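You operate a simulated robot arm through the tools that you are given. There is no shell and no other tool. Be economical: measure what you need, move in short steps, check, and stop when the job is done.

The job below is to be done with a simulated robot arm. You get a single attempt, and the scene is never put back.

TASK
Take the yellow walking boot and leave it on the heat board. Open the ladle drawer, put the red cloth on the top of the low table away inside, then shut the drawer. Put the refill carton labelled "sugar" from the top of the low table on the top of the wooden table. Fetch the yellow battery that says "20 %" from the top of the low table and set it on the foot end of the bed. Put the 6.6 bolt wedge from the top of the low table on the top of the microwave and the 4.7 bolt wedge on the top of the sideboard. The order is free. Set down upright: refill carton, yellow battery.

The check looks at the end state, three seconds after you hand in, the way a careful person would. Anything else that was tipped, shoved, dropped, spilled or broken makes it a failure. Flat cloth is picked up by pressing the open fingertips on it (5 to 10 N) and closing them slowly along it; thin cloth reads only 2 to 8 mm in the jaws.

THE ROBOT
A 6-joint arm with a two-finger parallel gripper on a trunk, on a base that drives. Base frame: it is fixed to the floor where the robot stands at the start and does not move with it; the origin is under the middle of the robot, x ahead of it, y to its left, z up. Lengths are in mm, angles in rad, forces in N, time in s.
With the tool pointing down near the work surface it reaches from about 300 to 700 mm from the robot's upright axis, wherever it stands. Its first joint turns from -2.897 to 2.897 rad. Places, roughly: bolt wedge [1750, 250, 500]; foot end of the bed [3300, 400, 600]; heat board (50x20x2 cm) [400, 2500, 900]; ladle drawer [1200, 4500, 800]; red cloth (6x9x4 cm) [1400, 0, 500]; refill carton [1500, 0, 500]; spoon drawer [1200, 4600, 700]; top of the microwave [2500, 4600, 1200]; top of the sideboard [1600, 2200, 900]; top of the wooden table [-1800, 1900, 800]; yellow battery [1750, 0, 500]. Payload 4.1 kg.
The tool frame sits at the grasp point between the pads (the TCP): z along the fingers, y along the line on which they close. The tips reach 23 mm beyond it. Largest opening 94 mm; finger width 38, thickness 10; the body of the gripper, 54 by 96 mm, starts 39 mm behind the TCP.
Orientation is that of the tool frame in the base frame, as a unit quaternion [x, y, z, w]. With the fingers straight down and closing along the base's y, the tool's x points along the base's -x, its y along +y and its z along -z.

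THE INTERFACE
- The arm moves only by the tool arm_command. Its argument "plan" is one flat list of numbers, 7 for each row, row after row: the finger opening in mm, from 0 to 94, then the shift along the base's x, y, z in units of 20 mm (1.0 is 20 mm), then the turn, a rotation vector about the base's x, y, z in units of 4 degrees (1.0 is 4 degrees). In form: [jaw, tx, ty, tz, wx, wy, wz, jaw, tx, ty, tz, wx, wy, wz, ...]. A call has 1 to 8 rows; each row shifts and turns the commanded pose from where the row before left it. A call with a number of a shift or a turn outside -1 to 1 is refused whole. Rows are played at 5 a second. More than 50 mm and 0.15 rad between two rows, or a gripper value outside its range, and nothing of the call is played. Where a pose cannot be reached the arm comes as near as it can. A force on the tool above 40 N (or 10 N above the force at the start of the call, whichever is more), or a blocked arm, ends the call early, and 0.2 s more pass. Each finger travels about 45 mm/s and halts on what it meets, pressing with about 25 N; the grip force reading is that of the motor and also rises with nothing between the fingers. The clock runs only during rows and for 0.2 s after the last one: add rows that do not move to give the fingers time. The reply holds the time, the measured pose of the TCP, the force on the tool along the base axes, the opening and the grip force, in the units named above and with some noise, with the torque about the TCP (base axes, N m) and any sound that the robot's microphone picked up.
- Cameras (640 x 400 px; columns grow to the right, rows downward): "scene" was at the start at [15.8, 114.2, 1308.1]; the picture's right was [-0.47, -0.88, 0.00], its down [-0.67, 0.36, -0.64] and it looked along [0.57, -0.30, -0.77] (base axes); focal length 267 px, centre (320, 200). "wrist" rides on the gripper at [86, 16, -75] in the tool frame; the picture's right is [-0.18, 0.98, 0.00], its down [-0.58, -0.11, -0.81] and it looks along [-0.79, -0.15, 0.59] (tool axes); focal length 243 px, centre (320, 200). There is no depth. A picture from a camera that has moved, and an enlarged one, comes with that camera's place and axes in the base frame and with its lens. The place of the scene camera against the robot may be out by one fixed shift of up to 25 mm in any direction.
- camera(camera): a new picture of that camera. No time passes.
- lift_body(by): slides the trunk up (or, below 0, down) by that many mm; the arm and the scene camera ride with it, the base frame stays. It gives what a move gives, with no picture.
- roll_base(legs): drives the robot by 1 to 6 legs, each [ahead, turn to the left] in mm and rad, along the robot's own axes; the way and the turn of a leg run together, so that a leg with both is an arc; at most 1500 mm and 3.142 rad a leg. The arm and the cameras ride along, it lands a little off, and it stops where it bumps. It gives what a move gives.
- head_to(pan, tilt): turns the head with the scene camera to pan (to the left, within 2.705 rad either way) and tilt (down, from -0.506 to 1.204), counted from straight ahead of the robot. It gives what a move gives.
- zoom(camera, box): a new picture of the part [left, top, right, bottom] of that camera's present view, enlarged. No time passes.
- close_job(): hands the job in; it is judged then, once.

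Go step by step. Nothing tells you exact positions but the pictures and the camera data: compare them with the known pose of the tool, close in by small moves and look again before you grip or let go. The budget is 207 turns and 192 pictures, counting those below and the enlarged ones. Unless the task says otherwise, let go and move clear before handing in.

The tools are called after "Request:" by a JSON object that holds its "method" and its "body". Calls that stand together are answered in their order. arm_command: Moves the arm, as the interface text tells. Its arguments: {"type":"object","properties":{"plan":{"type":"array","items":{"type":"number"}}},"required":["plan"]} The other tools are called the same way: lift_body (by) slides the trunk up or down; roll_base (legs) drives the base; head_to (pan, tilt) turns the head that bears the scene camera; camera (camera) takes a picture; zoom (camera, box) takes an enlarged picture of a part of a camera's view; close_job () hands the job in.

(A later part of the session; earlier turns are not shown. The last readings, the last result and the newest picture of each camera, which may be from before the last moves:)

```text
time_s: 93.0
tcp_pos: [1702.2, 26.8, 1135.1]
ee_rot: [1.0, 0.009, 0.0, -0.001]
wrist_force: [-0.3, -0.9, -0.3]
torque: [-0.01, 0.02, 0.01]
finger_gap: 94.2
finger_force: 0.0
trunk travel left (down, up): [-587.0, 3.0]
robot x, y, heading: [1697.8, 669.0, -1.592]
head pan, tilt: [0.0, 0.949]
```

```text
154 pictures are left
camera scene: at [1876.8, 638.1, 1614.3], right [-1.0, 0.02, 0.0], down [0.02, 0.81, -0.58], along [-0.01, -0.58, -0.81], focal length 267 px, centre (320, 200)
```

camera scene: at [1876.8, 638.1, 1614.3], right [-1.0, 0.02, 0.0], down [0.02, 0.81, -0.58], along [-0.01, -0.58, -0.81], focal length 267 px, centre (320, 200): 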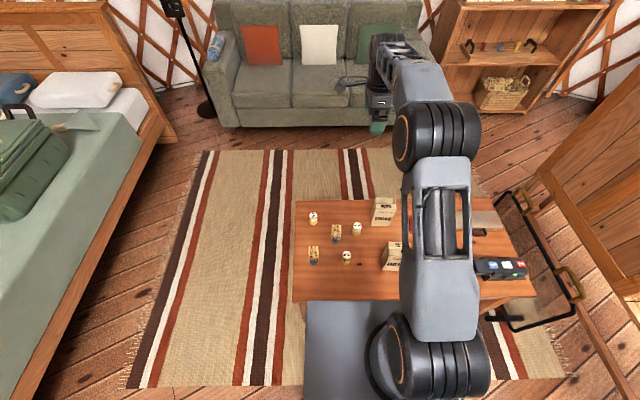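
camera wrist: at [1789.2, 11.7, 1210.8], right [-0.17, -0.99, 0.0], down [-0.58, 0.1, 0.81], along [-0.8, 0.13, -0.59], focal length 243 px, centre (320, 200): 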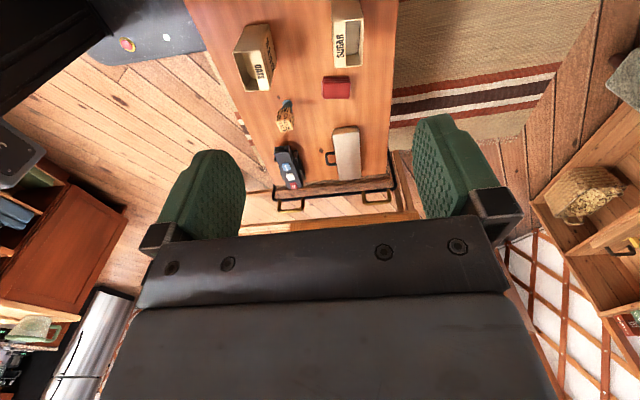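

Request:
{"method": "lift_body", "body": {"by": -400}}

Request:
{"method": "camera", "body": {"camera": "wrist"}}

Request:
{"method": "camera", "body": {"camera": "scene"}}

```text
time_s: 96.8
tcp_pos: [1702.7, 28.0, 735.9]
ee_rot: [1.0, 0.01, 0.0, 0.001]
wrist_force: [0.7, -0.9, -0.1]
torque: [0.01, 0.0, 0.02]
finger_gap: 94.1
finger_force: 0.1
trunk travel left (down, up): [-187.0, 403.0]
robot x, y, heading: [1703.9, 673.9, -1.59]
head pan, tilt: [0.0, 0.949]
```

```text
153 pictures are left
camera wrist: at [1789.0, 12.3, 811.3], right [-0.17, -0.99, 0.0], down [-0.58, 0.1, 0.81], along [-0.8, 0.13, -0.59], focal length 243 px, centre (320, 200)
```

wrist: 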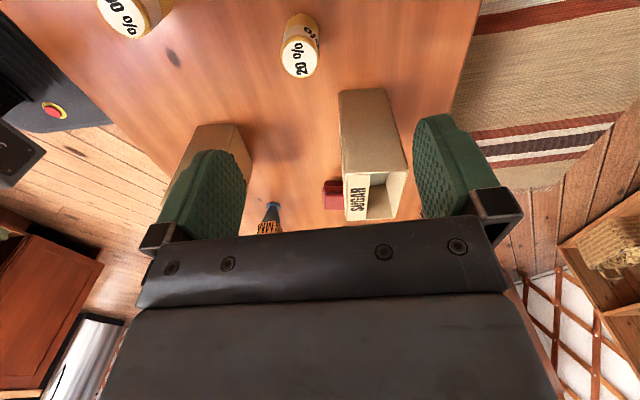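

```text
152 pictures are left
camera scene: at [1876.7, 638.6, 1214.3], right [-1.0, 0.02, 0.0], down [0.02, 0.81, -0.58], along [-0.01, -0.58, -0.81], focal length 267 px, centre (320, 200)
```

scene: 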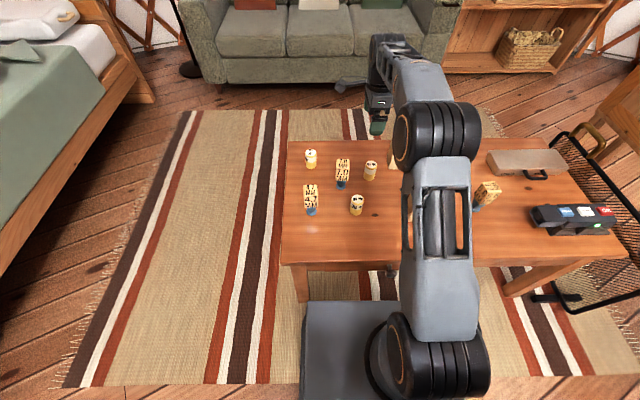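

Request:
{"method": "zoom", "body": {"camera": "scene", "box": [290, 130, 418, 210]}}

Request:
{"method": "zoom", "body": {"camera": "wrist", "box": [220, 0, 380, 100]}}

```text
5.00 times, centred on (354, 170) of scene
camera zoom: at [1876.7, 638.6, 1214.3], right [-1.0, 0.02, 0.0], down [0.02, 0.81, -0.58], along [-0.01, -0.58, -0.81], focal length 1335 px, centre (150, 350)
```

zoom: 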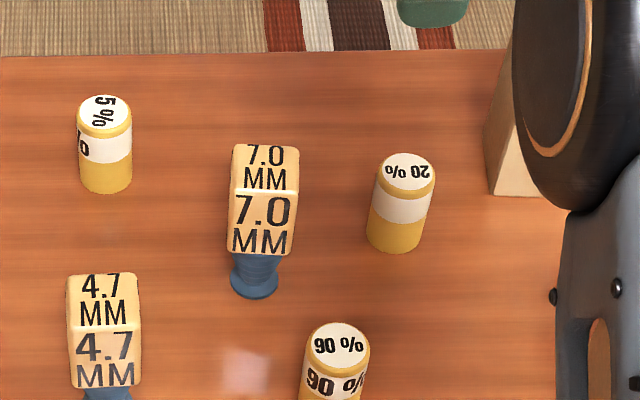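

```text
4.00 times, centred on (300, 50) of wrist
camera zoom: at [1789.0, 12.3, 811.3], right [-0.17, -0.99, 0.0], down [-0.58, 0.1, 0.81], along [-0.8, 0.13, -0.59], focal length 970 px, centre (400, 800)
```

zoom: 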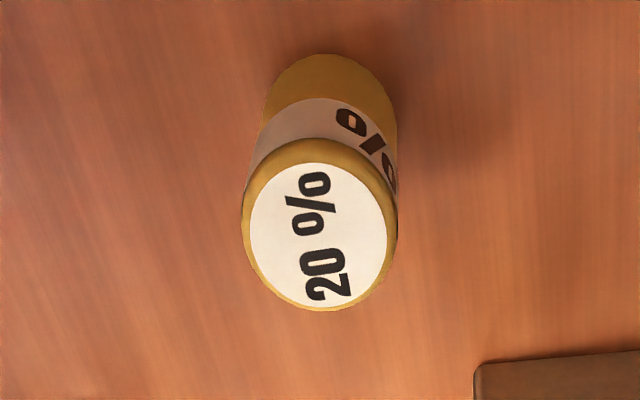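

The wrist view, tied to the tool, puts the battery at (1687, 48). I correct and lower.

Request:
{"method": "arm_command", "body": {"plan": [94, -0.4, 0.5, 0, 0, 0, 0, 94, -0.4, 0.5, 0, 0, 0, 0]}}

Request:
{"method": "lift_body", "body": {"by": -125}}

Request:
{"method": "camera", "body": {"camera": "wrist"}}

```text
time_s: 97.4
tcp_pos: [1686.8, 47.1, 736.5]
ee_rot: [1.0, 0.01, -0.001, -0.001]
wrist_force: [0.1, -0.2, 0.7]
torque: [0.01, 0.01, 0.0]
finger_gap: 93.8
finger_force: 0.1
trunk travel left (down, up): [-187.0, 403.0]
robot x, y, heading: [1702.3, 669.8, -1.594]
head pan, tilt: [0.0, 0.949]
```

```text
time_s: 99.0
tcp_pos: [1685.5, 47.7, 612.1]
ee_rot: [1.0, 0.009, 0.0, 0.0]
wrist_force: [0.1, 0.2, 0.0]
torque: [0.01, 0.03, 0.01]
finger_gap: 93.7
finger_force: 0.0
trunk travel left (down, up): [-62.0, 528.0]
robot x, y, heading: [1705.2, 671.9, -1.597]
head pan, tilt: [0.0, 0.949]
```

```text
149 pictures are left
camera wrist: at [1773.2, 32.2, 686.5], right [-0.17, -0.99, 0.0], down [-0.58, 0.1, 0.81], along [-0.8, 0.13, -0.59], focal length 243 px, centre (320, 200)
```

wrist: 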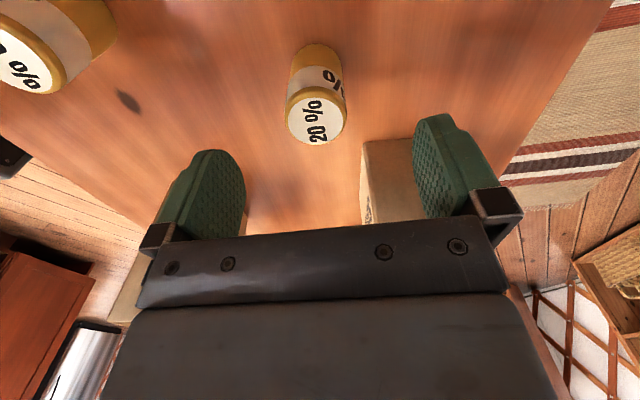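

Aligned. I lower to z≈542 and close.

Request:
{"method": "lift_body", "body": {"by": -60}}

Request:
{"method": "arm_command", "body": {"plan": [94, 0.05, 0, -0.5, 0, 0, 0, 70, 0, 0, 0, 0, 0, 0, 50, 0, 0, 0, 0, 0, 0, 30, 0, 0, 0, 0, 0, 0, 15, 0, 0, 0, 0, 0, 0, 15, 0, 0, 0, 0, 0, 0, 15, 0, 0, 0, 0, 0, 0]}}

Request:
{"method": "camera", "body": {"camera": "wrist"}}

```text
time_s: 100.0
tcp_pos: [1686.9, 47.3, 550.9]
ee_rot: [1.0, 0.009, 0.0, -0.001]
wrist_force: [-0.6, 0.6, 0.4]
torque: [0.01, 0.02, -0.01]
finger_gap: 94.2
finger_force: 0.1
trunk travel left (down, up): [-2.0, 588.0]
robot x, y, heading: [1701.2, 673.8, -1.6]
head pan, tilt: [0.0, 0.949]
```

```text
time_s: 101.5
tcp_pos: [1688.1, 45.7, 542.5]
ee_rot: [1.0, 0.01, 0.0, 0.0]
wrist_force: [0.0, 0.1, 0.0]
torque: [-0.02, 0.0, 0.0]
finger_gap: 37.0
finger_force: 25.0
trunk travel left (down, up): [-2.0, 588.0]
robot x, y, heading: [1704.2, 670.2, -1.592]
head pan, tilt: [0.0, 0.949]
```

```text
148 pictures are left
camera wrist: at [1774.5, 31.9, 616.6], right [-0.17, -0.99, 0.0], down [-0.58, 0.1, 0.81], along [-0.8, 0.13, -0.59], focal length 243 px, centre (320, 200)
```

wrist: 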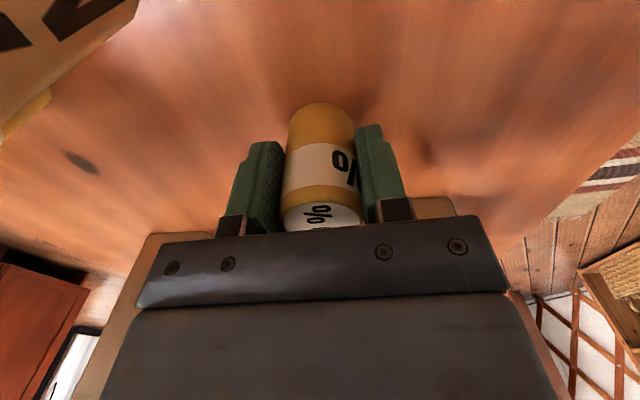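

Battery gripped (37 mm). Raise, and look to the bed.

Request:
{"method": "lift_body", "body": {"by": 400}}

Request:
{"method": "head_to", "body": {"pan": 1.4, "tilt": 0.5}}

Request:
{"method": "camera", "body": {"camera": "scene"}}

Request:
{"method": "camera", "body": {"camera": "wrist"}}

```text
time_s: 105.4
tcp_pos: [1688.7, 47.2, 941.3]
ee_rot: [1.0, 0.01, 0.0, 0.0]
wrist_force: [0.0, 0.0, -1.4]
torque: [-0.01, 0.04, 0.02]
finger_gap: 37.0
finger_force: 25.5
trunk travel left (down, up): [-402.0, 188.0]
robot x, y, heading: [1703.9, 672.1, -1.596]
head pan, tilt: [0.0, 0.949]
```

```text
time_s: 106.9
tcp_pos: [1687.8, 47.8, 941.0]
ee_rot: [1.0, 0.01, 0.0, 0.0]
wrist_force: [-0.7, 0.0, -0.9]
torque: [0.0, -0.05, 0.01]
finger_gap: 37.1
finger_force: 25.0
trunk travel left (down, up): [-402.0, 188.0]
robot x, y, heading: [1703.4, 671.1, -1.593]
head pan, tilt: [1.4, 0.499]
```

```text
147 pictures are left
camera scene: at [1967.6, 693.6, 1466.8], right [-0.19, -0.98, 0.0], down [-0.47, 0.09, -0.88], along [0.86, -0.17, -0.48], focal length 267 px, centre (320, 200)
```

scene: 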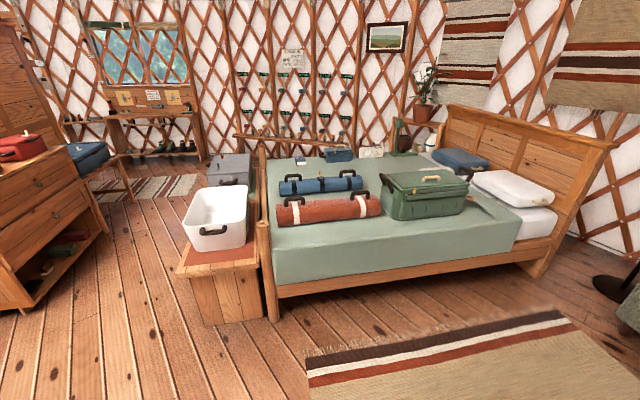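

```text
146 pictures are left
camera wrist: at [1774.5, 31.9, 1016.5], right [-0.17, -0.99, 0.0], down [-0.58, 0.1, 0.81], along [-0.8, 0.13, -0.59], focal length 243 px, centre (320, 200)
```

wrist: 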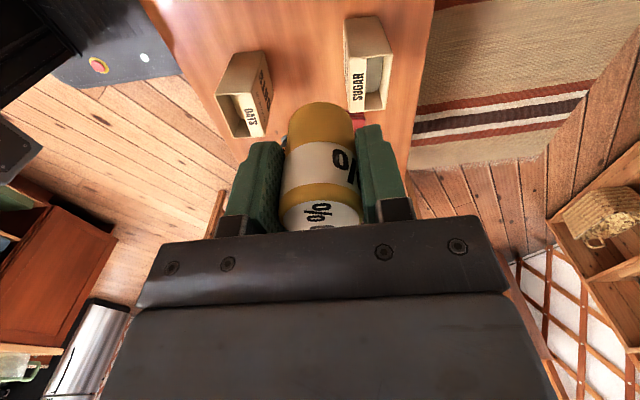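

The bed's foot end is at +y; there is a free strip x≈3060–3240 in front of the red roll. I drive there.

Request:
{"method": "roll_base", "body": {"legs": [[-250, 0], [0, 1.594], [590, 0], [0, -1.571], [440, 0], [0, 1.571]]}}

Request:
{"method": "head_to", "body": {"pan": 0.0, "tilt": 0.75}}

Request:
{"method": "camera", "body": {"camera": "scene"}}

Request:
{"method": "camera", "body": {"camera": "wrist"}}

```text
time_s: 125.4
tcp_pos: [2923.6, 468.2, 940.8]
ee_rot: [0.7, 0.714, 0.0, 0.001]
wrist_force: [1.0, 0.0, -1.2]
torque: [-0.02, 0.0, -0.01]
finger_gap: 36.9
finger_force: 25.1
trunk travel left (down, up): [-402.0, 188.0]
robot x, y, heading: [2298.6, 482.2, -0.025]
head pan, tilt: [1.4, 0.499]
```

```text
time_s: 127.0
tcp_pos: [2922.0, 467.5, 941.4]
ee_rot: [0.7, 0.714, 0.001, 0.0]
wrist_force: [0.4, 0.1, -0.1]
torque: [0.01, 0.02, -0.01]
finger_gap: 36.9
finger_force: 24.9
trunk travel left (down, up): [-402.0, 188.0]
robot x, y, heading: [2298.9, 482.1, -0.019]
head pan, tilt: [0.0, 0.75]
```

```text
145 pictures are left
camera scene: at [2332.9, 631.6, 1444.8], right [-0.02, -1.0, 0.0], down [-0.68, 0.01, -0.73], along [0.73, -0.01, -0.68], focal length 267 px, centre (320, 200)
```

scene: 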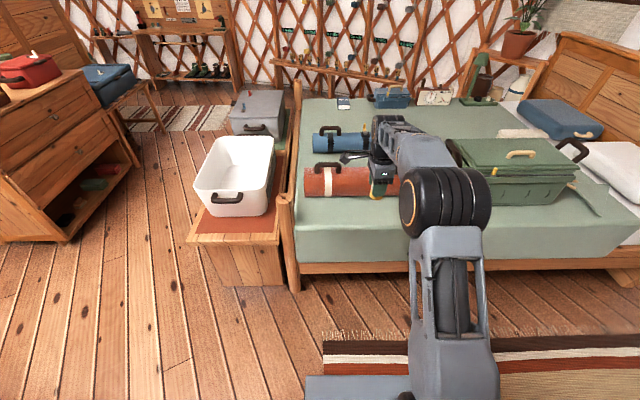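

```text
144 pictures are left
camera wrist: at [2936.8, 554.4, 1016.5], right [0.99, -0.16, 0.0], down [-0.1, -0.58, 0.81], along [-0.13, -0.8, -0.59], focal length 243 px, centre (320, 200)
```

wrist: 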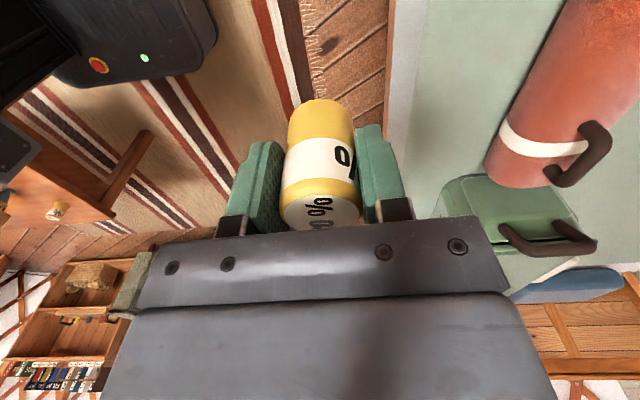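

Free strip before the roll is about x 3085–3205. I drive 222 ahead and lower part way.

Request:
{"method": "roll_base", "body": {"legs": [[222, 0.02]]}}

Request:
{"method": "lift_body", "body": {"by": -230}}

Request:
{"method": "camera", "body": {"camera": "wrist"}}

Request:
{"method": "camera", "body": {"camera": "scene"}}

```text
time_s: 128.7
tcp_pos: [3145.2, 479.6, 940.9]
ee_rot: [0.692, 0.722, 0.0, 0.001]
wrist_force: [0.5, 0.2, -0.2]
torque: [-0.01, -0.01, -0.01]
finger_gap: 36.7
finger_force: 25.4
trunk travel left (down, up): [-402.0, 188.0]
robot x, y, heading: [2520.3, 483.0, -0.004]
head pan, tilt: [0.0, 0.75]
```

```text
time_s: 131.1
tcp_pos: [3145.1, 478.7, 711.7]
ee_rot: [0.692, 0.722, -0.001, -0.001]
wrist_force: [-0.2, 0.7, -0.3]
torque: [-0.05, 0.01, 0.02]
finger_gap: 36.8
finger_force: 25.0
trunk travel left (down, up): [-172.0, 418.0]
robot x, y, heading: [2521.2, 476.3, 0.0]
head pan, tilt: [0.0, 0.75]
```

```text
143 pictures are left
camera wrist: at [3157.6, 565.7, 786.5], right [0.99, -0.14, 0.0], down [-0.08, -0.59, 0.81], along [-0.11, -0.8, -0.59], focal length 243 px, centre (320, 200)
```

wrist: 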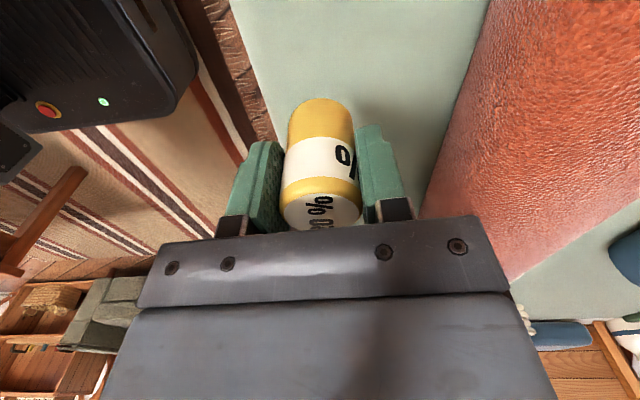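

```text
142 pictures are left
camera scene: at [2551.8, 629.7, 1214.9], right [0.0, -1.0, 0.0], down [-0.68, 0.0, -0.73], along [0.73, 0.0, -0.68], focal length 267 px, centre (320, 200)
```

scene: 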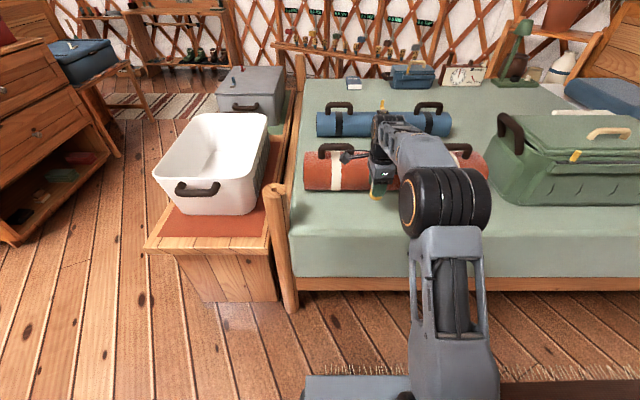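

Over the blanket, clear of the roll. I shift 10 mm toward the middle of the strip and lower.

Request:
{"method": "arm_command", "body": {"plan": [15, 0.5, 0, 0, 0, 0, 0]}}

Request:
{"method": "lift_body", "body": {"by": -55}}

Request:
{"method": "camera", "body": {"camera": "wrist"}}

```text
time_s: 131.5
tcp_pos: [3155.3, 479.6, 710.9]
ee_rot: [0.692, 0.722, 0.0, -0.001]
wrist_force: [0.1, -0.4, -0.6]
torque: [-0.02, 0.02, -0.02]
finger_gap: 37.1
finger_force: 25.1
trunk travel left (down, up): [-172.0, 418.0]
robot x, y, heading: [2518.2, 479.3, 0.002]
head pan, tilt: [0.0, 0.75]
```

```text
time_s: 132.4
tcp_pos: [3155.3, 479.6, 656.9]
ee_rot: [0.692, 0.722, -0.001, -0.001]
wrist_force: [-0.9, -0.6, -0.7]
torque: [0.0, -0.01, -0.01]
finger_gap: 36.6
finger_force: 25.3
trunk travel left (down, up): [-117.0, 473.0]
robot x, y, heading: [2521.0, 477.5, -0.001]
head pan, tilt: [0.0, 0.75]
```

```text
141 pictures are left
camera wrist: at [3167.3, 565.9, 731.4], right [0.99, -0.14, 0.0], down [-0.08, -0.59, 0.81], along [-0.11, -0.8, -0.59], focal length 243 px, centre (320, 200)
```

wrist: 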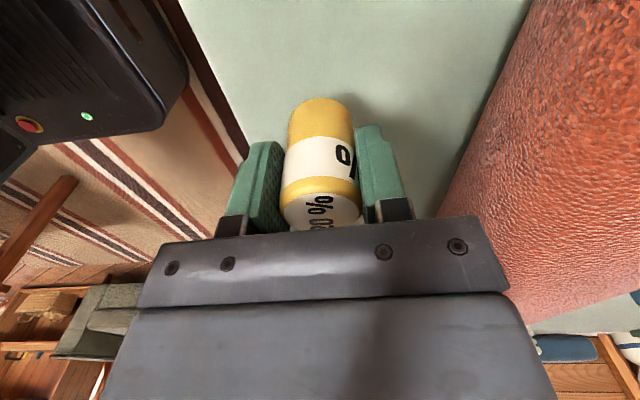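

Request:
{"method": "arm_command", "body": {"plan": [15, 0, 0, -0.3, 0, 0, 0, 15, 0, 0, -0.2, 0, 0, 0, 15, 0, 0, 0, 0, 0, 0]}}

```text
time_s: 133.2
tcp_pos: [3156.0, 479.2, 646.1]
ee_rot: [0.692, 0.722, -0.001, 0.0]
wrist_force: [-1.2, -0.2, -0.2]
torque: [-0.01, 0.01, 0.01]
finger_gap: 36.7
finger_force: 25.0
trunk travel left (down, up): [-117.0, 473.0]
robot x, y, heading: [2520.1, 478.4, -0.006]
head pan, tilt: [0.0, 0.75]
```

Request:
{"method": "arm_command", "body": {"plan": [15, 0, 0, -0.15, 0, 0, 0, 15, 0, 0, -0.1, 0, 0, 0, 15, 0, 0, 0, 0, 0, 0]}}

Request:
{"method": "camera", "body": {"camera": "wrist"}}

```text
time_s: 134.0
tcp_pos: [3154.8, 479.7, 641.2]
ee_rot: [0.692, 0.722, 0.0, 0.0]
wrist_force: [0.1, 0.0, 0.7]
torque: [0.02, -0.02, -0.01]
finger_gap: 36.6
finger_force: 25.1
trunk travel left (down, up): [-117.0, 473.0]
robot x, y, heading: [2522.9, 477.4, -0.0]
head pan, tilt: [0.0, 0.75]
```

```text
140 pictures are left
camera wrist: at [3167.2, 565.9, 716.3], right [0.99, -0.14, 0.0], down [-0.08, -0.59, 0.81], along [-0.11, -0.8, -0.59], focal length 243 px, centre (320, 200)
```

wrist: 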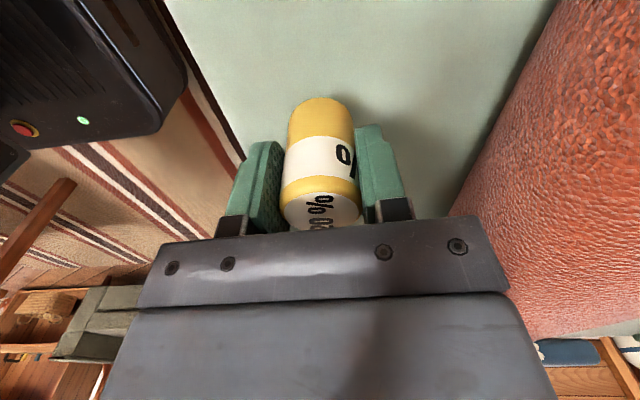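

Request:
{"method": "arm_command", "body": {"plan": [15, 0, 0, -0.1, 0, 0, 0, 15, 0, 0, -0.1, 0, 0, 0, 15, 0, 0, 0, 0, 0, 0]}}

```text
time_s: 134.8
tcp_pos: [3155.3, 480.0, 637.5]
ee_rot: [0.692, 0.722, 0.0, 0.0]
wrist_force: [0.4, -0.8, -1.6]
torque: [0.01, 0.01, 0.01]
finger_gap: 36.6
finger_force: 24.7
trunk travel left (down, up): [-117.0, 473.0]
robot x, y, heading: [2522.9, 480.9, 0.001]
head pan, tilt: [0.0, 0.75]
```

Request:
{"method": "arm_command", "body": {"plan": [15, 0, 0, -0.15, 0, 0, 0, 15, 0, 0, -0.15, 0, 0, 0, 15, 0, 0, -0.1, 0, 0, 0, 15, 0, 0, 0, 0, 0, 0]}}

Request:
{"method": "zoom", "body": {"camera": "scene", "box": [300, 130, 460, 230]}}

```text
time_s: 135.8
tcp_pos: [3155.6, 479.9, 630.0]
ee_rot: [0.692, 0.722, 0.0, 0.0]
wrist_force: [0.2, -1.0, -1.4]
torque: [0.0, 0.01, 0.01]
finger_gap: 36.7
finger_force: 25.2
trunk travel left (down, up): [-117.0, 473.0]
robot x, y, heading: [2523.8, 479.2, 0.003]
head pan, tilt: [0.0, 0.75]
```

```text
4.00 times, centred on (380, 180) of scene
camera zoom: at [2551.8, 629.7, 1159.8], right [0.0, -1.0, 0.0], down [-0.68, 0.0, -0.73], along [0.73, 0.0, -0.68], focal length 1068 px, centre (80, 280)
```

zoom: 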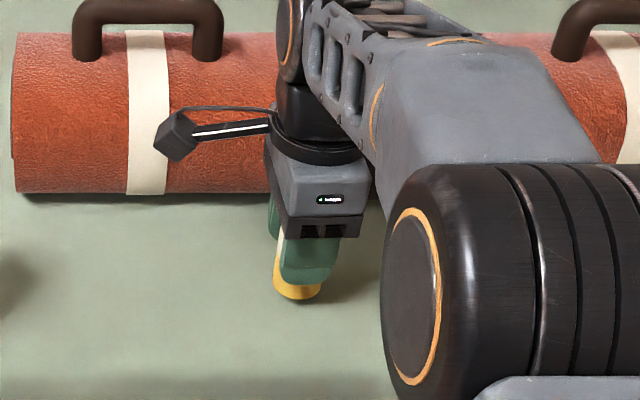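

Request:
{"method": "arm_command", "body": {"plan": [15, 0, 0, -0.15, 0, 0, 0, 15, 0, 0, -0.15, 0, 0, 0, 15, 0, 0, 0, 0, 0, 0]}}

Request:
{"method": "zoom", "body": {"camera": "wrist", "box": [200, 60, 480, 235]}}

```text
time_s: 136.6
tcp_pos: [3154.8, 479.2, 622.3]
ee_rot: [0.693, 0.721, 0.0, 0.001]
wrist_force: [-0.6, 0.0, -0.8]
torque: [0.01, -0.03, 0.0]
finger_gap: 36.6
finger_force: 24.9
trunk travel left (down, up): [-117.0, 473.0]
robot x, y, heading: [2518.6, 481.6, -0.006]
head pan, tilt: [0.0, 0.75]
```

```text
2.29 times, centred on (340, 148) of wrist
camera zoom: at [3167.4, 566.0, 698.1], right [0.99, -0.14, 0.0], down [-0.08, -0.59, 0.81], along [-0.12, -0.8, -0.59], focal length 555 px, centre (274, 320)
```

zoom: 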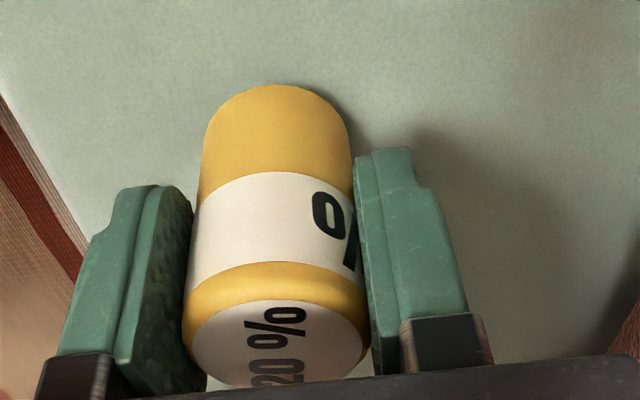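

Request:
{"method": "arm_command", "body": {"plan": [15, 0, 0, -0.1, 0, 0, 0, 15, 0, 0, -0.1, 0, 0, 0, 15, 0, 0, 0, 0, 0, 0]}}

Request:
{"method": "zoom", "body": {"camera": "wrist", "box": [200, 60, 480, 235]}}

```text
time_s: 137.4
tcp_pos: [3155.1, 478.9, 619.9]
ee_rot: [0.693, 0.721, 0.0, -0.001]
wrist_force: [0.4, 0.9, -0.2]
torque: [-0.01, -0.02, 0.01]
finger_gap: 36.1
finger_force: 24.6
trunk travel left (down, up): [-117.0, 473.0]
robot x, y, heading: [2520.7, 473.6, 0.002]
head pan, tilt: [0.0, 0.75]
```

```text
2.29 times, centred on (340, 148) of wrist
camera zoom: at [3167.3, 565.8, 694.0], right [0.99, -0.14, 0.0], down [-0.08, -0.59, 0.81], along [-0.12, -0.8, -0.59], focal length 555 px, centre (274, 320)
```

zoom: 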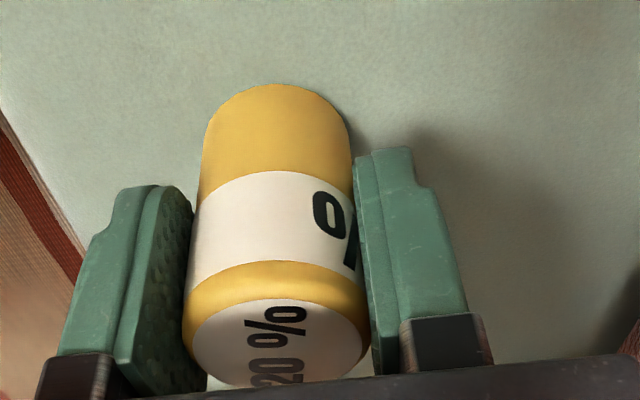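

Request:
{"method": "arm_command", "body": {"plan": [15, 0, 0, -0.1, 0, 0, 0, 15, 0, 0, -0.1, 0, 0, 0, 15, 0, 0, -0.1, 0, 0, 0, 15, 0, 0, 0, 0, 0, 0]}}

Request:
{"method": "zoom", "body": {"camera": "wrist", "box": [200, 60, 480, 235]}}

```text
time_s: 138.4
tcp_pos: [3155.3, 479.7, 616.1]
ee_rot: [0.692, 0.722, 0.002, 0.002]
wrist_force: [0.2, -0.3, 18.6]
torque: [-0.06, 0.08, 0.17]
finger_gap: 36.9
finger_force: 25.1
trunk travel left (down, up): [-117.0, 473.0]
robot x, y, heading: [2522.0, 482.6, -0.003]
head pan, tilt: [0.0, 0.75]
```

```text
2.29 times, centred on (340, 148) of wrist
camera zoom: at [3166.9, 565.8, 690.7], right [0.99, -0.14, 0.0], down [-0.09, -0.59, 0.81], along [-0.11, -0.8, -0.59], focal length 555 px, centre (274, 320)
```

zoom: 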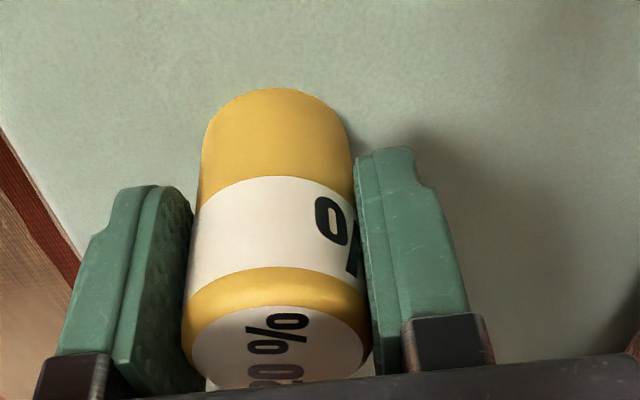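

Contact. I relieve 1.5 mm, open to 62 mm, and rise.

Request:
{"method": "arm_command", "body": {"plan": [15, 0, 0, 0.08, 0, 0, 0, 38, 0, 0, 0, 0, 0, 0, 45, 0, 0, 0, 0, 0, 0, 58, 0, 0, 0, 0, 0, 0, 58, 0, 0, 0, 0, 0, 0]}}

Request:
{"method": "camera", "body": {"camera": "wrist"}}

```text
time_s: 139.6
tcp_pos: [3155.6, 481.3, 615.5]
ee_rot: [0.692, 0.722, 0.0, 0.0]
wrist_force: [-0.2, -0.2, 0.2]
torque: [0.02, 0.02, 0.01]
finger_gap: 58.0
finger_force: 0.0
trunk travel left (down, up): [-117.0, 473.0]
robot x, y, heading: [2523.0, 478.7, 0.004]
head pan, tilt: [0.0, 0.75]
```

```text
135 pictures are left
camera wrist: at [3167.3, 565.8, 689.8], right [0.99, -0.14, 0.0], down [-0.08, -0.59, 0.81], along [-0.12, -0.8, -0.59], focal length 243 px, centre (320, 200)
```

wrist: 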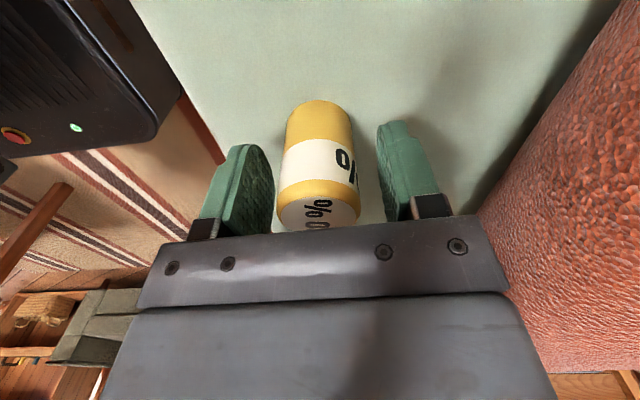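

Request:
{"method": "lift_body", "body": {"by": 300}}

Request:
{"method": "camera", "body": {"camera": "wrist"}}

```text
time_s: 142.6
tcp_pos: [3155.5, 479.1, 914.6]
ee_rot: [0.692, 0.722, -0.001, 0.0]
wrist_force: [0.3, 0.2, 0.3]
torque: [0.0, 0.0, 0.0]
finger_gap: 58.1
finger_force: 0.0
trunk travel left (down, up): [-417.0, 173.0]
robot x, y, heading: [2520.6, 478.6, -0.002]
head pan, tilt: [0.0, 0.75]
```

```text
134 pictures are left
camera wrist: at [3167.3, 565.9, 989.8], right [0.99, -0.14, 0.0], down [-0.08, -0.59, 0.81], along [-0.11, -0.8, -0.59], focal length 243 px, centre (320, 200)
```

wrist: 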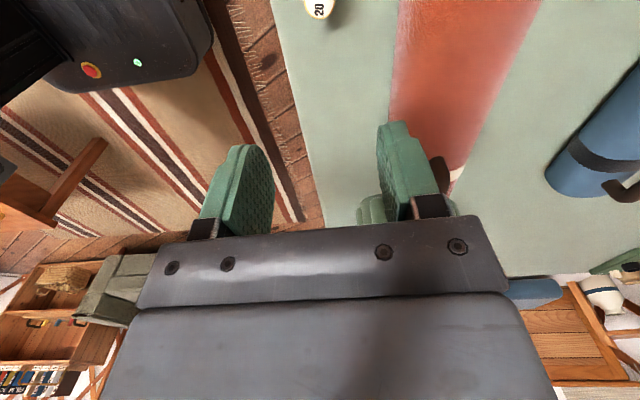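

Battery stands on the bed. Next is the 4.7 wedge, approached from the table's +x end.

Request:
{"method": "roll_base", "body": {"legs": [[-160, 0], [0, -1.571], [300, 0], [0, -1.571]]}}

Request:
{"method": "head_to", "body": {"pan": 0.0, "tilt": 0.75}}

Request:
{"method": "camera", "body": {"camera": "scene"}}

Request:
{"method": "camera", "body": {"camera": "wrist"}}

```text
time_s: 153.3
tcp_pos: [1730.4, 170.1, 914.8]
ee_rot: [0.727, -0.686, 0.0, -0.001]
wrist_force: [0.0, 0.1, -0.6]
torque: [0.02, 0.0, -0.03]
finger_gap: 58.1
finger_force: 0.1
trunk travel left (down, up): [-417.0, 173.0]
robot x, y, heading: [2363.2, 177.9, -3.128]
head pan, tilt: [0.0, 0.75]
```

```text
time_s: 153.9
tcp_pos: [1732.0, 169.1, 915.4]
ee_rot: [0.727, -0.687, 0.0, 0.0]
wrist_force: [0.7, 0.2, 0.2]
torque: [-0.01, -0.07, -0.04]
finger_gap: 58.0
finger_force: 0.1
trunk travel left (down, up): [-417.0, 173.0]
robot x, y, heading: [2365.4, 177.8, -3.13]
head pan, tilt: [0.0, 0.75]
```

```text
133 pictures are left
camera scene: at [2352.8, -3.0, 1459.8], right [-0.02, 1.0, 0.0], down [0.68, 0.01, -0.73], along [-0.73, -0.01, -0.68], focal length 267 px, centre (320, 200)
```

scene: 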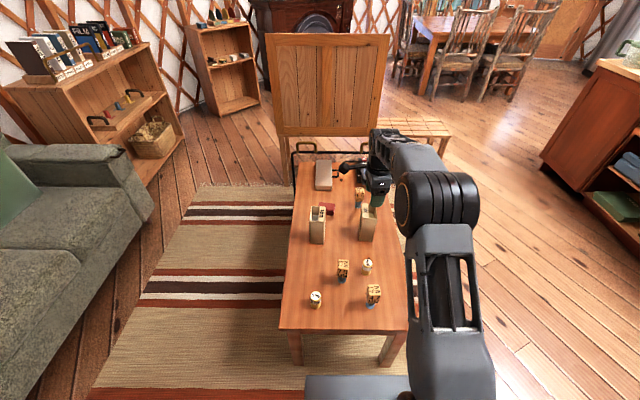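

```text
132 pictures are left
camera wrist: at [1720.0, 81.9, 989.8], right [-0.99, 0.13, 0.0], down [0.07, 0.59, 0.81], along [0.1, 0.8, -0.59], focal length 243 px, centre (320, 200)
```

wrist: 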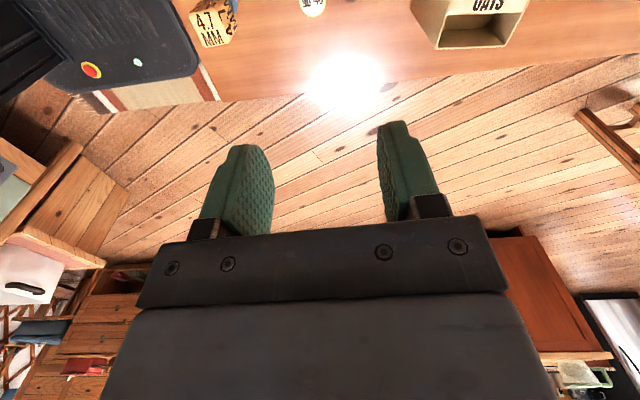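

Request:
{"method": "roll_base", "body": {"legs": [[-150, 0]]}}

Request:
{"method": "lift_body", "body": {"by": -190}}

Request:
{"method": "camera", "body": {"camera": "wrist"}}

Request:
{"method": "zoom", "body": {"camera": "scene", "box": [260, 160, 420, 260]}}

```text
time_s: 155.3
tcp_pos: [1880.8, 171.5, 915.1]
ee_rot: [0.727, -0.686, 0.0, 0.001]
wrist_force: [-0.8, -0.1, 0.6]
torque: [0.0, -0.04, -0.03]
finger_gap: 58.0
finger_force: 0.0
trunk travel left (down, up): [-417.0, 173.0]
robot x, y, heading: [2512.3, 183.9, -3.117]
head pan, tilt: [0.0, 0.75]
```

```text
time_s: 157.3
tcp_pos: [1880.8, 171.2, 724.5]
ee_rot: [0.728, -0.686, 0.0, 0.001]
wrist_force: [0.8, -0.2, -0.2]
torque: [0.02, 0.01, -0.02]
finger_gap: 58.0
finger_force: 0.0
trunk travel left (down, up): [-227.0, 363.0]
robot x, y, heading: [2513.4, 186.0, -3.125]
head pan, tilt: [0.0, 0.75]
```

```text
131 pictures are left
camera wrist: at [1869.7, 83.8, 800.0], right [-0.99, 0.13, 0.0], down [0.07, 0.59, 0.81], along [0.1, 0.8, -0.59], focal length 243 px, centre (320, 200)
```

wrist: 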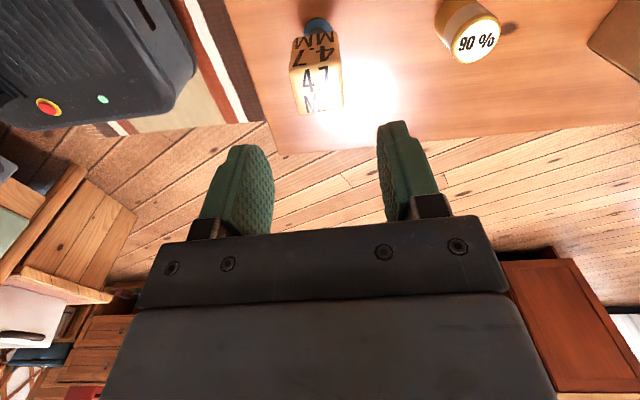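

```text
4.00 times, centred on (340, 210) of scene
camera zoom: at [2502.7, -0.5, 1269.9], right [-0.02, 1.0, 0.0], down [0.68, 0.01, -0.73], along [-0.73, -0.01, -0.68], focal length 1068 px, centre (240, 160)
```

zoom: 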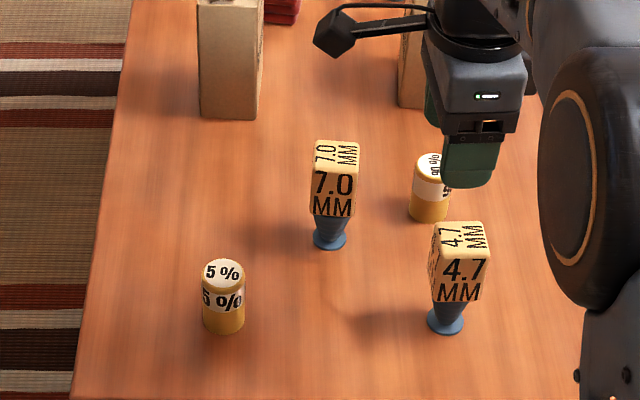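

Request:
{"method": "arm_command", "body": {"plan": [80, 0.1, 0.45, 0, 0, 0, 0, 80, 0, 0, 0, 0, 0, 0]}}

Request:
{"method": "lift_body", "body": {"by": -75}}

Request:
{"method": "camera", "body": {"camera": "wrist"}}

```text
time_s: 157.9
tcp_pos: [1882.4, 179.8, 725.0]
ee_rot: [0.728, -0.686, 0.0, -0.001]
wrist_force: [-0.5, 0.1, -0.4]
torque: [0.01, 0.02, 0.0]
finger_gap: 79.9
finger_force: 0.1
trunk travel left (down, up): [-227.0, 363.0]
robot x, y, heading: [2514.0, 182.9, -3.124]
head pan, tilt: [0.0, 0.75]
```

```text
time_s: 159.1
tcp_pos: [1882.2, 181.2, 649.1]
ee_rot: [0.728, -0.686, 0.0, 0.0]
wrist_force: [0.1, 0.1, 0.1]
torque: [0.04, 0.0, 0.02]
finger_gap: 80.1
finger_force: 0.1
trunk travel left (down, up): [-152.0, 438.0]
robot x, y, heading: [2516.1, 181.6, -3.127]
head pan, tilt: [0.0, 0.75]
```

```text
129 pictures are left
camera wrist: at [1871.3, 92.8, 725.3], right [-0.99, 0.13, 0.0], down [0.07, 0.59, 0.81], along [0.1, 0.8, -0.59], focal length 243 px, centre (320, 200)
```

wrist: 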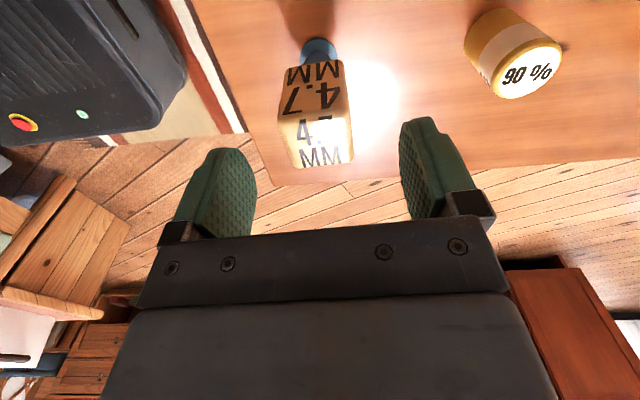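

Request:
{"method": "arm_command", "body": {"plan": [80, 0, 0.3, 0, 0, 0, 0]}}

Request:
{"method": "lift_body", "body": {"by": -60}}

Request:
{"method": "arm_command", "body": {"plan": [65, 0, 0, 0, 0, 0, 0, 50, 0, 0, 0, 0, 0, 0, 35, 0, 0, 0, 0, 0, 0, 20, 0, 0, 0, 0, 0, 0, 15, 0, 0, 0, 0, 0, 0, 15, 0, 0, 0, 0, 0, 0]}}

Request:
{"method": "camera", "body": {"camera": "wrist"}}

```text
time_s: 159.5
tcp_pos: [1882.6, 187.5, 650.1]
ee_rot: [0.728, -0.686, -0.001, 0.0]
wrist_force: [-1.5, 0.8, 0.1]
torque: [0.01, -0.01, 0.0]
finger_gap: 80.1
finger_force: 0.0
trunk travel left (down, up): [-152.0, 438.0]
robot x, y, heading: [2514.0, 179.4, -3.114]
head pan, tilt: [0.0, 0.75]
```

```text
time_s: 160.5
tcp_pos: [1883.4, 185.7, 590.7]
ee_rot: [0.728, -0.686, 0.0, -0.001]
wrist_force: [-0.3, 0.3, 0.1]
torque: [-0.01, 0.01, 0.04]
finger_gap: 79.9
finger_force: 0.0
trunk travel left (down, up): [-92.0, 498.0]
robot x, y, heading: [2513.9, 178.3, -3.12]
head pan, tilt: [0.0, 0.75]
```

```text
time_s: 161.9
tcp_pos: [1881.8, 186.4, 590.1]
ee_rot: [0.728, -0.686, 0.001, 0.0]
wrist_force: [3.5, 0.7, 0.8]
torque: [-0.02, -0.25, 0.03]
finger_gap: 42.0
finger_force: 24.7
trunk travel left (down, up): [-92.0, 498.0]
robot x, y, heading: [2511.9, 181.1, -3.123]
head pan, tilt: [0.0, 0.75]
```

```text
128 pictures are left
camera wrist: at [1871.4, 99.1, 665.4], right [-0.99, 0.13, 0.0], down [0.07, 0.59, 0.81], along [0.1, 0.8, -0.59], focal length 243 px, centre (320, 200)
```

wrist: 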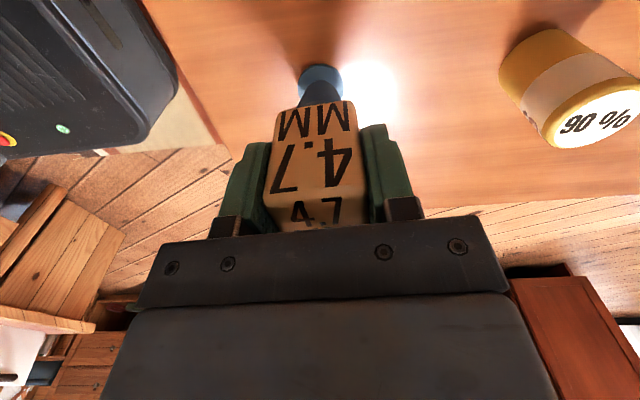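

Wedge gripped (42 mm). Raise and drive to the island front near x≈1600.

Request:
{"method": "lift_body", "body": {"by": 400}}

Request:
{"method": "roll_base", "body": {"legs": [[0, -1.592], [820, 0], [0, 1.571], [900, 0], [0, -1.571]]}}

Request:
{"method": "lift_body", "body": {"by": 95}}

Request:
{"method": "head_to", "body": {"pan": 0.0, "tilt": 0.6}}

Request:
{"method": "camera", "body": {"camera": "scene"}}

```text
time_s: 165.7
tcp_pos: [1881.9, 186.9, 989.1]
ee_rot: [0.728, -0.686, 0.0, 0.0]
wrist_force: [-0.6, 0.0, -2.4]
torque: [0.01, -0.02, 0.01]
finger_gap: 41.9
finger_force: 25.3
trunk travel left (down, up): [-492.0, 98.0]
robot x, y, heading: [2518.1, 182.0, -3.128]
head pan, tilt: [0.0, 0.75]
```

```text
time_s: 186.0
tcp_pos: [1654.3, 1655.5, 989.7]
ee_rot: [-0.004, 1.0, 0.0, 0.0]
wrist_force: [0.1, 0.4, -2.2]
torque: [-0.03, -0.01, 0.0]
finger_gap: 41.7
finger_force: 25.2
trunk travel left (down, up): [-492.0, 98.0]
robot x, y, heading: [1619.1, 1022.5, 1.539]
head pan, tilt: [0.0, 0.75]
```

```text
time_s: 187.3
tcp_pos: [1653.9, 1656.0, 1084.3]
ee_rot: [-0.005, 1.0, -0.001, 0.0]
wrist_force: [-0.1, -0.7, -2.6]
torque: [0.01, 0.0, 0.01]
finger_gap: 42.0
finger_force: 25.0
trunk travel left (down, up): [-587.0, 3.0]
robot x, y, heading: [1616.6, 1026.3, 1.538]
head pan, tilt: [0.0, 0.75]
```

```text
time_s: 188.0
tcp_pos: [1653.4, 1655.7, 1084.8]
ee_rot: [-0.004, 1.0, 0.0, 0.0]
wrist_force: [-0.1, 0.1, -2.0]
torque: [0.01, 0.02, 0.0]
finger_gap: 41.9
finger_force: 24.9
trunk travel left (down, up): [-587.0, 3.0]
robot x, y, heading: [1616.7, 1022.6, 1.541]
head pan, tilt: [0.0, 0.6]
```

```text
127 pictures are left
camera scene: at [1459.2, 1042.6, 1642.7], right [1.0, -0.03, 0.0], down [-0.02, -0.57, -0.82], along [0.03, 0.82, -0.57], focal length 267 px, centre (320, 200)
```

scene: 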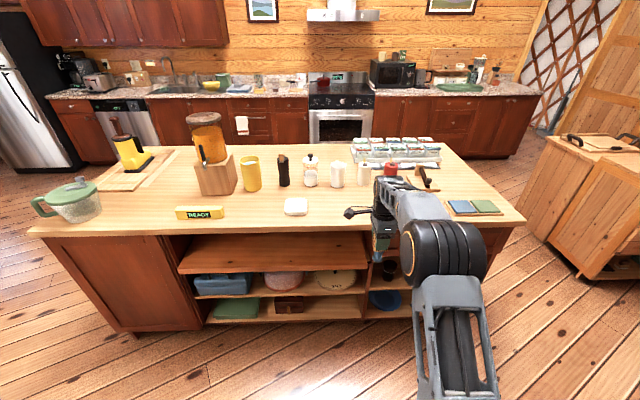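

The island front has free space around (1660, 2070). I drive ahead 415.

Request:
{"method": "roll_base", "body": {"legs": [[415, 0.03]]}}

Request:
{"method": "camera", "body": {"camera": "scene"}}

Request:
{"method": "camera", "body": {"camera": "wrist"}}

```text
time_s: 190.5
tcp_pos: [1645.9, 2071.9, 1084.5]
ee_rot: [-0.017, 1.0, 0.0, 0.0]
wrist_force: [0.6, 0.3, -3.0]
torque: [-0.01, 0.01, -0.01]
finger_gap: 41.9
finger_force: 25.2
trunk travel left (down, up): [-587.0, 3.0]
robot x, y, heading: [1623.3, 1437.0, 1.562]
head pan, tilt: [0.0, 0.6]
```

```text
126 pictures are left
camera scene: at [1467.2, 1453.6, 1642.7], right [1.0, -0.01, 0.0], down [0.0, -0.57, -0.82], along [0.01, 0.82, -0.57], focal length 267 px, centre (320, 200)
```

scene: 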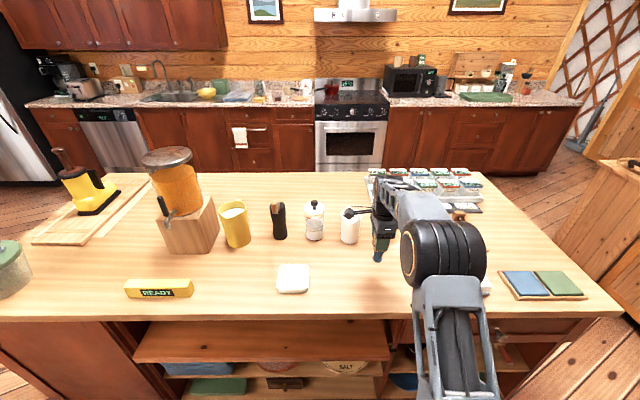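

```text
125 pictures are left
camera wrist: at [1559.4, 2084.1, 1159.9], right [0.15, 0.99, 0.0], down [0.58, -0.09, 0.81], along [0.8, -0.12, -0.59], focal length 243 px, centre (320, 200)
```

wrist: 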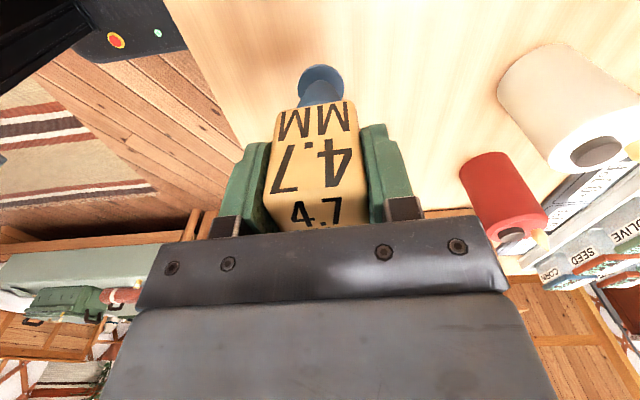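

Request:
{"method": "lift_body", "body": {"by": -82}}

Request:
{"method": "arm_command", "body": {"plan": [15, 0, 0, -0.2, 0, 0, 0, 15, 0, 0, -0.1, 0, 0, 0, 15, 0, 0, 0, 0, 0, 0]}}

Request:
{"method": "zoom", "body": {"camera": "wrist", "box": [200, 40, 440, 190]}}

```text
time_s: 191.7
tcp_pos: [1646.4, 2072.2, 1002.5]
ee_rot: [-0.016, 1.0, 0.001, 0.0]
wrist_force: [-1.0, -0.1, -2.3]
torque: [-0.01, 0.02, -0.03]
finger_gap: 42.2
finger_force: 24.8
trunk travel left (down, up): [-505.0, 85.0]
robot x, y, heading: [1627.2, 1440.9, 1.561]
head pan, tilt: [0.0, 0.6]
```

```text
time_s: 192.5
tcp_pos: [1646.0, 2071.0, 995.5]
ee_rot: [-0.017, 1.0, -0.002, 0.0]
wrist_force: [0.6, 0.3, -1.6]
torque: [-0.01, 0.01, 0.02]
finger_gap: 42.2
finger_force: 25.0
trunk travel left (down, up): [-505.0, 85.0]
robot x, y, heading: [1623.2, 1438.3, 1.559]
head pan, tilt: [0.0, 0.6]
```

```text
2.67 times, centred on (320, 115) of wrist
camera zoom: at [1559.4, 2083.7, 1071.8], right [0.15, 0.99, 0.0], down [0.58, -0.09, 0.81], along [0.8, -0.12, -0.59], focal length 647 px, centre (320, 427)
```

zoom: 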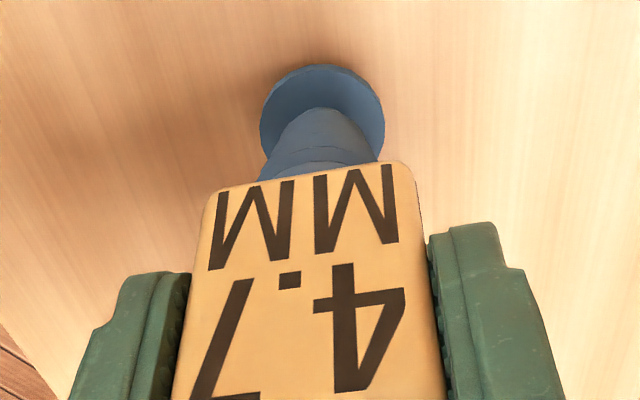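

Request:
{"method": "arm_command", "body": {"plan": [15, 0, 0, -0.1, 0, 0, 0, 15, 0, 0, -0.1, 0, 0, 0, 15, 0, 0, -0.1, 0, 0, 0, 15, 0, 0, 0, 0, 0, 0]}}

```text
time_s: 193.5
tcp_pos: [1646.2, 2071.3, 990.9]
ee_rot: [-0.016, 1.0, 0.0, 0.0]
wrist_force: [0.6, -0.5, -1.5]
torque: [-0.01, 0.06, 0.02]
finger_gap: 41.8
finger_force: 25.2
trunk travel left (down, up): [-505.0, 85.0]
robot x, y, heading: [1627.5, 1439.3, 1.56]
head pan, tilt: [0.0, 0.6]
```

Request:
{"method": "arm_command", "body": {"plan": [15, 0, 0, -0.1, 0, 0, 0, 15, 0, 0, -0.1, 0, 0, 0, 15, 0, 0, 0, 0, 0, 0]}}

```text
time_s: 194.3
tcp_pos: [1646.7, 2070.5, 989.2]
ee_rot: [-0.016, 1.0, 0.002, 0.0]
wrist_force: [-1.4, 0.2, 21.6]
torque: [-0.24, 0.04, -0.01]
finger_gap: 42.0
finger_force: 25.0
trunk travel left (down, up): [-505.0, 85.0]
robot x, y, heading: [1625.6, 1437.0, 1.559]
head pan, tilt: [0.0, 0.6]
```

Contact at 989. Relieve slightly, release and rise.

Request:
{"method": "arm_command", "body": {"plan": [15, 0, 0, 0.08, 0, 0, 0, 44, 0, 0, 0, 0, 0, 0, 52, 0, 0, 0, 0, 0, 0, 66, 0, 0, 0, 0, 0, 0, 80, 0, 0, 0, 0, 0, 0, 80, 0, 0, 0, 0, 0, 0]}}

Request:
{"method": "lift_body", "body": {"by": 85}}

Request:
{"method": "arm_command", "body": {"plan": [80, 0, 0, 1, 0, 0, 0, 80, 0, 0, 1, 0, 0, 0]}}

Request:
{"method": "camera", "body": {"camera": "wrist"}}

```text
time_s: 195.7
tcp_pos: [1646.1, 2071.1, 988.4]
ee_rot: [-0.017, 1.0, 0.0, 0.0]
wrist_force: [-0.2, -0.6, 0.1]
torque: [-0.01, -0.04, 0.0]
finger_gap: 80.2
finger_force: 0.1
trunk travel left (down, up): [-505.0, 85.0]
robot x, y, heading: [1623.3, 1436.4, 1.563]
head pan, tilt: [0.0, 0.6]
```

```text
time_s: 196.9
tcp_pos: [1646.4, 2070.6, 1073.8]
ee_rot: [-0.017, 1.0, -0.001, 0.0]
wrist_force: [-0.3, 0.4, 0.0]
torque: [0.0, -0.01, 0.01]
finger_gap: 80.0
finger_force: 0.1
trunk travel left (down, up): [-590.0, 0.0]
robot x, y, heading: [1626.5, 1435.6, 1.559]
head pan, tilt: [0.0, 0.6]
```

```text
time_s: 197.5
tcp_pos: [1645.7, 2070.9, 1112.2]
ee_rot: [-0.016, 1.0, 0.0, -0.001]
wrist_force: [0.3, 0.2, 1.1]
torque: [0.03, 0.03, -0.01]
finger_gap: 80.0
finger_force: 0.1
trunk travel left (down, up): [-590.0, 0.0]
robot x, y, heading: [1625.4, 1439.2, 1.559]
head pan, tilt: [0.0, 0.6]
```

```text
123 pictures are left
camera wrist: at [1559.2, 2083.2, 1188.7], right [0.15, 0.99, 0.0], down [0.58, -0.09, 0.81], along [0.8, -0.12, -0.59], focal length 243 px, centre (320, 200)
```

wrist: 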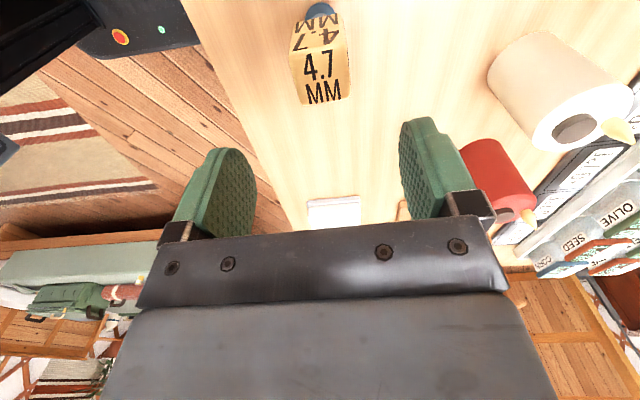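

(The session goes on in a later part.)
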